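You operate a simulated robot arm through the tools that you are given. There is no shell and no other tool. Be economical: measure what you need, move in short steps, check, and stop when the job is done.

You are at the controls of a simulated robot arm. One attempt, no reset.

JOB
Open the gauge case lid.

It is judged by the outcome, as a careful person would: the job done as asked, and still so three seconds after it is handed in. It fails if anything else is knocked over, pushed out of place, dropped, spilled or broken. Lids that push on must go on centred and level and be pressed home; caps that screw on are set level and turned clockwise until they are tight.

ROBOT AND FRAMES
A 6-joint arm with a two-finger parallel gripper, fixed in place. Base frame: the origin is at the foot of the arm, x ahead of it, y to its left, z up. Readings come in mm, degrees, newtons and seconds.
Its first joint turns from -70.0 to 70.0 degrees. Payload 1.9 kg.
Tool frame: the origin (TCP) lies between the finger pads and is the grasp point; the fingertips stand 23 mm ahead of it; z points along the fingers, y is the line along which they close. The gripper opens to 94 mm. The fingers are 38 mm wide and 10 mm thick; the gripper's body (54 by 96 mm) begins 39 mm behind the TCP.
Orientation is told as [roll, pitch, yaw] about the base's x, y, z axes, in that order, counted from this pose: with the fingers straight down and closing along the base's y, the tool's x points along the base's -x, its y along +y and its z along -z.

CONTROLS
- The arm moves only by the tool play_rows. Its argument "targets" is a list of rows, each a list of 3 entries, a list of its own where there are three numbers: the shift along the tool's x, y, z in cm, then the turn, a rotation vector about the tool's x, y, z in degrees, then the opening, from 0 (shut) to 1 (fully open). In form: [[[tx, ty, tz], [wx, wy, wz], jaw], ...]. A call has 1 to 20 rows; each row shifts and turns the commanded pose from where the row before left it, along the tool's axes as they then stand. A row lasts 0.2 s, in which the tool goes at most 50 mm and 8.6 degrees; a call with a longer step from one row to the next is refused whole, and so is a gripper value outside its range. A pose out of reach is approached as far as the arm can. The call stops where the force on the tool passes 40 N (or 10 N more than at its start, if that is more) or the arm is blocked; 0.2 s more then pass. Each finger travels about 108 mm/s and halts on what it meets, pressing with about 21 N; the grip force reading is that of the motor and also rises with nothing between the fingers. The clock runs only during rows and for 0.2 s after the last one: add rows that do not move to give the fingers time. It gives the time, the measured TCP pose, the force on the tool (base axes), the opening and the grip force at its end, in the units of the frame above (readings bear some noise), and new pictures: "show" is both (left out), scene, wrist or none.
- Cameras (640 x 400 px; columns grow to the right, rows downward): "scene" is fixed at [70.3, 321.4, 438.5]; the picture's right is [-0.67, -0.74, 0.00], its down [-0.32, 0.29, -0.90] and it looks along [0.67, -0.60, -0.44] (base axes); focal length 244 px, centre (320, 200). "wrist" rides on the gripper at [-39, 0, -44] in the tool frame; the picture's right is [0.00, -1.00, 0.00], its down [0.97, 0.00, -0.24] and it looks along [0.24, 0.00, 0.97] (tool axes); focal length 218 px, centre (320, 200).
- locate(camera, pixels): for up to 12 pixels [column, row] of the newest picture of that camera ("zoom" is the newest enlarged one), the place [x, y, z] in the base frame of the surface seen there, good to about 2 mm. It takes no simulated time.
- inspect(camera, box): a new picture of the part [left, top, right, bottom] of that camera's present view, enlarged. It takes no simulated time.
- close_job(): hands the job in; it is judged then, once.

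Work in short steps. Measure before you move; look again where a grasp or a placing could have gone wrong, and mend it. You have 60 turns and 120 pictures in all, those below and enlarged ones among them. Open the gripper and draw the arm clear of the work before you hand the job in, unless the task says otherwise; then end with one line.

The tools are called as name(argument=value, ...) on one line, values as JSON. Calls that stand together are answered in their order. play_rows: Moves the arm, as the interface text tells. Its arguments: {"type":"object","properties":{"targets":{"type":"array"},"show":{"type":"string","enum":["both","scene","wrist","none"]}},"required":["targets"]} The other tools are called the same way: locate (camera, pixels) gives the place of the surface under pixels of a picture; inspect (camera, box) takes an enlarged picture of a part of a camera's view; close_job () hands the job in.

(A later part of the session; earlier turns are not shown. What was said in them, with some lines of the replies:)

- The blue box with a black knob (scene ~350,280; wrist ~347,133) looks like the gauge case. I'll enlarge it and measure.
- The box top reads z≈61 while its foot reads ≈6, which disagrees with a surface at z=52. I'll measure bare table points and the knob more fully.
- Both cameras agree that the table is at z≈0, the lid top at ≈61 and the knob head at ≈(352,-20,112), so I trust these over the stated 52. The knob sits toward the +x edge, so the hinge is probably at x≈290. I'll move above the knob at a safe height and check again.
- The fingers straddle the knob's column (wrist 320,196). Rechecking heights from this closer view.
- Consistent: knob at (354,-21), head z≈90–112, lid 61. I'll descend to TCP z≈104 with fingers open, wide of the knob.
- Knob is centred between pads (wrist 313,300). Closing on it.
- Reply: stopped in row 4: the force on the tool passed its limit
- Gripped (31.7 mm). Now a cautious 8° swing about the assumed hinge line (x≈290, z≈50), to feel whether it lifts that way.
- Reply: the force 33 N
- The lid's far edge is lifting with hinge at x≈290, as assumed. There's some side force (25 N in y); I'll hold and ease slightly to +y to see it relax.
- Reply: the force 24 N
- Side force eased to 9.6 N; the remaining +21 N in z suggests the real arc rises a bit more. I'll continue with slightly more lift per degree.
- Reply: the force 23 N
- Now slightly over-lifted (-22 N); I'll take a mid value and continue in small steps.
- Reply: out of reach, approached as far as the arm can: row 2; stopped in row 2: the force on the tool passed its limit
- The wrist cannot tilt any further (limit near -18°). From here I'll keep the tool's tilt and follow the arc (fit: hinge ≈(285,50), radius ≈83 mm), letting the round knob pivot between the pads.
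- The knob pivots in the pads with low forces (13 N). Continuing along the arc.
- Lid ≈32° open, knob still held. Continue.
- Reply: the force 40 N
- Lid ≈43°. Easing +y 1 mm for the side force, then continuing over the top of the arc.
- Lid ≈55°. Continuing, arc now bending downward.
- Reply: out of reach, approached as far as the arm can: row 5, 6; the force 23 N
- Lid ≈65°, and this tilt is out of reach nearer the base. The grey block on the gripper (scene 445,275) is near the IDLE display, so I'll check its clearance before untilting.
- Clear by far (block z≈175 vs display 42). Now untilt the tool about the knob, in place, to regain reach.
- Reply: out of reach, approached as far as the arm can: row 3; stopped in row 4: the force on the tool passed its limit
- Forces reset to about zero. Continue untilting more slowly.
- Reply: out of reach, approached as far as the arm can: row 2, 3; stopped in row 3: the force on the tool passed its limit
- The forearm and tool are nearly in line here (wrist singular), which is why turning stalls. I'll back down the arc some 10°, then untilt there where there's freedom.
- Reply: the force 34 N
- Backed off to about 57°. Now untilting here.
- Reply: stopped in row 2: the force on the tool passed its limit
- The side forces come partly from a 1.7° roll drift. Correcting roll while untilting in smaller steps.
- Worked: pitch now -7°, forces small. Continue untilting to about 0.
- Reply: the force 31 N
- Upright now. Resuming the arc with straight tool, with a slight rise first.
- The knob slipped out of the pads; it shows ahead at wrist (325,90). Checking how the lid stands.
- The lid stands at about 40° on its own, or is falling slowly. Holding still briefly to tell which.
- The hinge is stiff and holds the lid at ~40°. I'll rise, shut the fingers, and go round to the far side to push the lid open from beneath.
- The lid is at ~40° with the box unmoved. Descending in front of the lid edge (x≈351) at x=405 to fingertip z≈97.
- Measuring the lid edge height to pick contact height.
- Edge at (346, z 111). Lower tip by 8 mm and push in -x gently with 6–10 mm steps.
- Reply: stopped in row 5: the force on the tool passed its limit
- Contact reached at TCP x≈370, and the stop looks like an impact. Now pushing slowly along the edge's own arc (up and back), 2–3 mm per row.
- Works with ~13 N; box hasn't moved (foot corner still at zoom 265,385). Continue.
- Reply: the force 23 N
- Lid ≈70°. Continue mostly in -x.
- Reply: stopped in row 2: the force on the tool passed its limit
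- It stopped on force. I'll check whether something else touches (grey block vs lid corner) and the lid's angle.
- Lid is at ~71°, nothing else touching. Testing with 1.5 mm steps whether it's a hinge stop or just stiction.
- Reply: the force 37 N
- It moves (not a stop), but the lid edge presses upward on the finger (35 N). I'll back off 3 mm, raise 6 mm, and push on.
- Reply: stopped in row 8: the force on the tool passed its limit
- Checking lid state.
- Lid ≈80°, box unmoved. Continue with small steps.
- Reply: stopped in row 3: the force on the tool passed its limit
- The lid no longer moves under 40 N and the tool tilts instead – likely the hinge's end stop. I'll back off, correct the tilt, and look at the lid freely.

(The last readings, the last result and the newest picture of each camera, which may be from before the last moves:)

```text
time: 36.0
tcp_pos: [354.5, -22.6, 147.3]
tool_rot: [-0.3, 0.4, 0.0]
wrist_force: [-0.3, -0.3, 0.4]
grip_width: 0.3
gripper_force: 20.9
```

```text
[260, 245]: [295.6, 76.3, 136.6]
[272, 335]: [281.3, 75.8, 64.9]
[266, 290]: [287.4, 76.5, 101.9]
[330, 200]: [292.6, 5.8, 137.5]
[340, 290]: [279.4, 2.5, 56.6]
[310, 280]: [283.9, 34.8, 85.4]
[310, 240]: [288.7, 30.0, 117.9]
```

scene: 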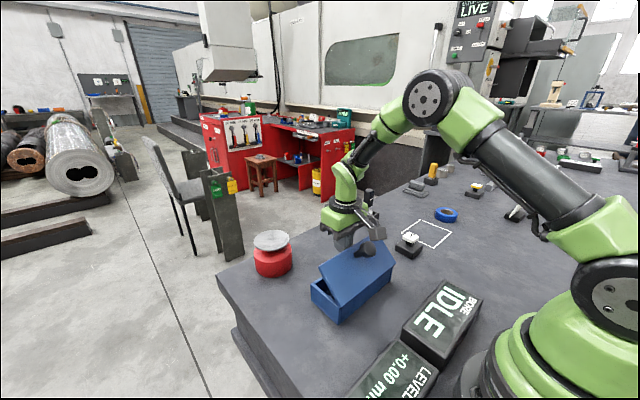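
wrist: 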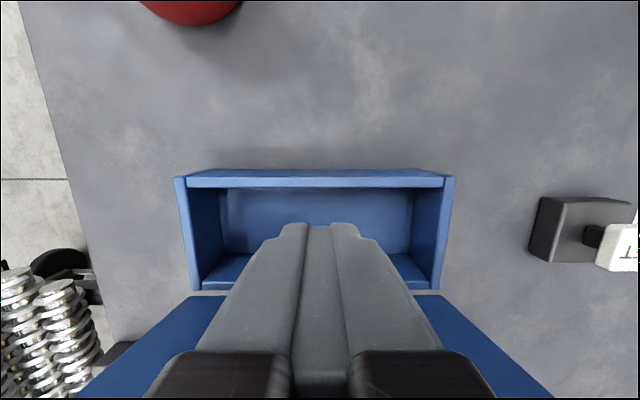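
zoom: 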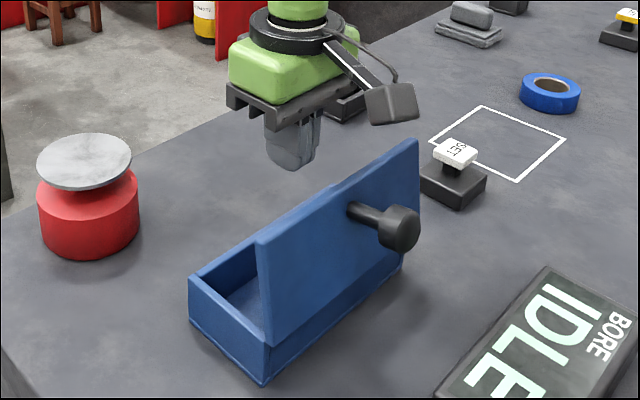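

Lid holds at ~81° by itself. One more slow try with an upright tool to learn whether it's truly the stop.

play_rows(targets=[[[1.5, 0, 0.5], [0, 0, 0], 0.0], [[1.3, 0, 0], [0, 0, 0], 0.0], [[0.3, 0, 0], [0, 0, 0], 0.0], [[0.2, 0, 0], [0, 0, 0], 0.0], [[0.1, 0, 0], [0, 0, 0], 0.0], [[0.1, 0, 0], [0, 0, 0], 0.0], [[0.1, 0, 0], [0, 0, 0], 0.0], [[0.1, 0, 0], [0, 0, 0], 0.0], [[0.1, 0, 0], [0, 0, 0], 0.0], [[0.1, 0, 0], [0, 0, 0], 0.0], [[0.1, 0, 0], [0, 0, 0], 0.0], [[0.1, 0, 0], [0, 0, 0], 0.0]], show="none")

inspect(camera="scene", box=[280, 180, 440, 330])

```text
time: 38.1
tcp_pos: [318.8, -22.9, 143.9]
tool_rot: [-0.6, -0.7, 0.2]
wrist_force: [12.5, 1.2, -2.3]
grip_width: 0.3
gripper_force: 21.1
stopped in row 10: the force on the tool passed its limit (the readings are from after the stop); the commanded pose is now the measured one
```

```text
2.67 times, centred on (360, 255) of scene
```

zoom: 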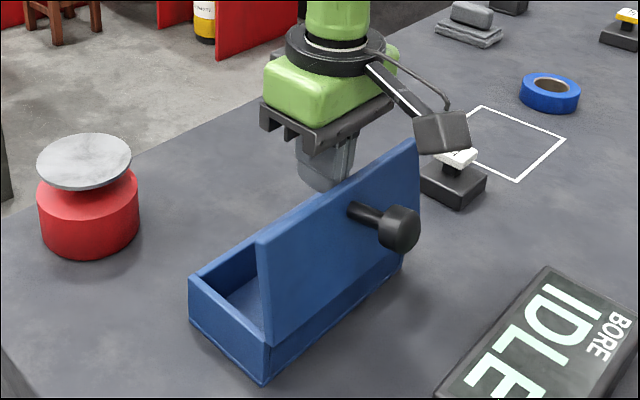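

Same place, lid unchanged: it is the hinge's end stop (~81°), fully open and self-holding. Withdrawing, raising and opening the gripper.

play_rows(targets=[[[-0.5, 0, 0], [0, 0, 0], 0.0], [[-2, 0, 0], [0, 0, 0], 0.0], [[-2, 0, 0], [0, 0, 0], 0.0], [[0, 0, -4], [0, 0, 0], 0.0], [[0, 0, -4], [0, 0, 0], 0.0], [[0, 0, -4], [0, 0, 0], 0.3], [[0, 0, -2], [0, 0, 0], 0.6], [[0, 0, 0], [0, 0, 0], 0.8], [[0, 0, 0], [0, 0, 0], 0.8], [[0, 0, 0], [0, 0, 0], 0.8], [[0, 0, 0], [0, 0, 0], 0.8], [[0, 0, 0], [0, 0, 0], 0.8], [[0, 0, 0], [0, 0, 0], 0.8], [[0, 0, 0], [0, 0, 0], 0.8]], show="scene")

locate(camera="scene", pixels=[[350, 250], [350, 270], [345, 275], [338, 322], [313, 285]])

```text
time: 41.1
tcp_pos: [363.3, -23.6, 281.5]
tool_rot: [-0.4, -0.6, 0.2]
wrist_force: [0.0, 0.1, 0.4]
grip_width: 75.3
gripper_force: 0.0
```

scene: 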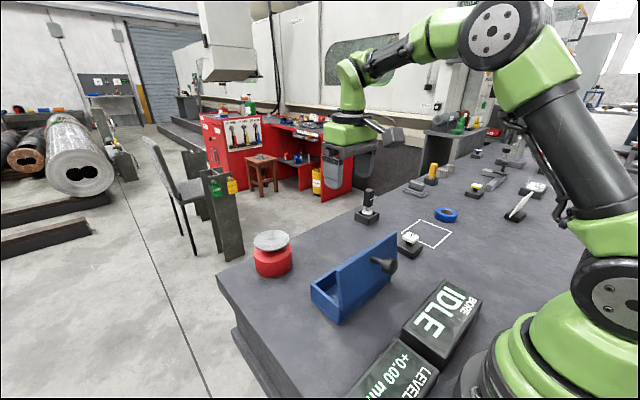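

```text
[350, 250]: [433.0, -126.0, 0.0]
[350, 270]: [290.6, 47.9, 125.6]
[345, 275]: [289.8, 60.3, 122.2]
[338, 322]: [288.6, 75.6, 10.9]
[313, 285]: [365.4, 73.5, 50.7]
```

The lid stays open, the box foot (338,322) is where it started, and the arm is clear. Handing in.

close_job()

```text
The job is handed in.
```

The gauge case lid is open at about 81°, where it stops moving and holds on its own. The case did not shift, and I saw nothing else disturbed.
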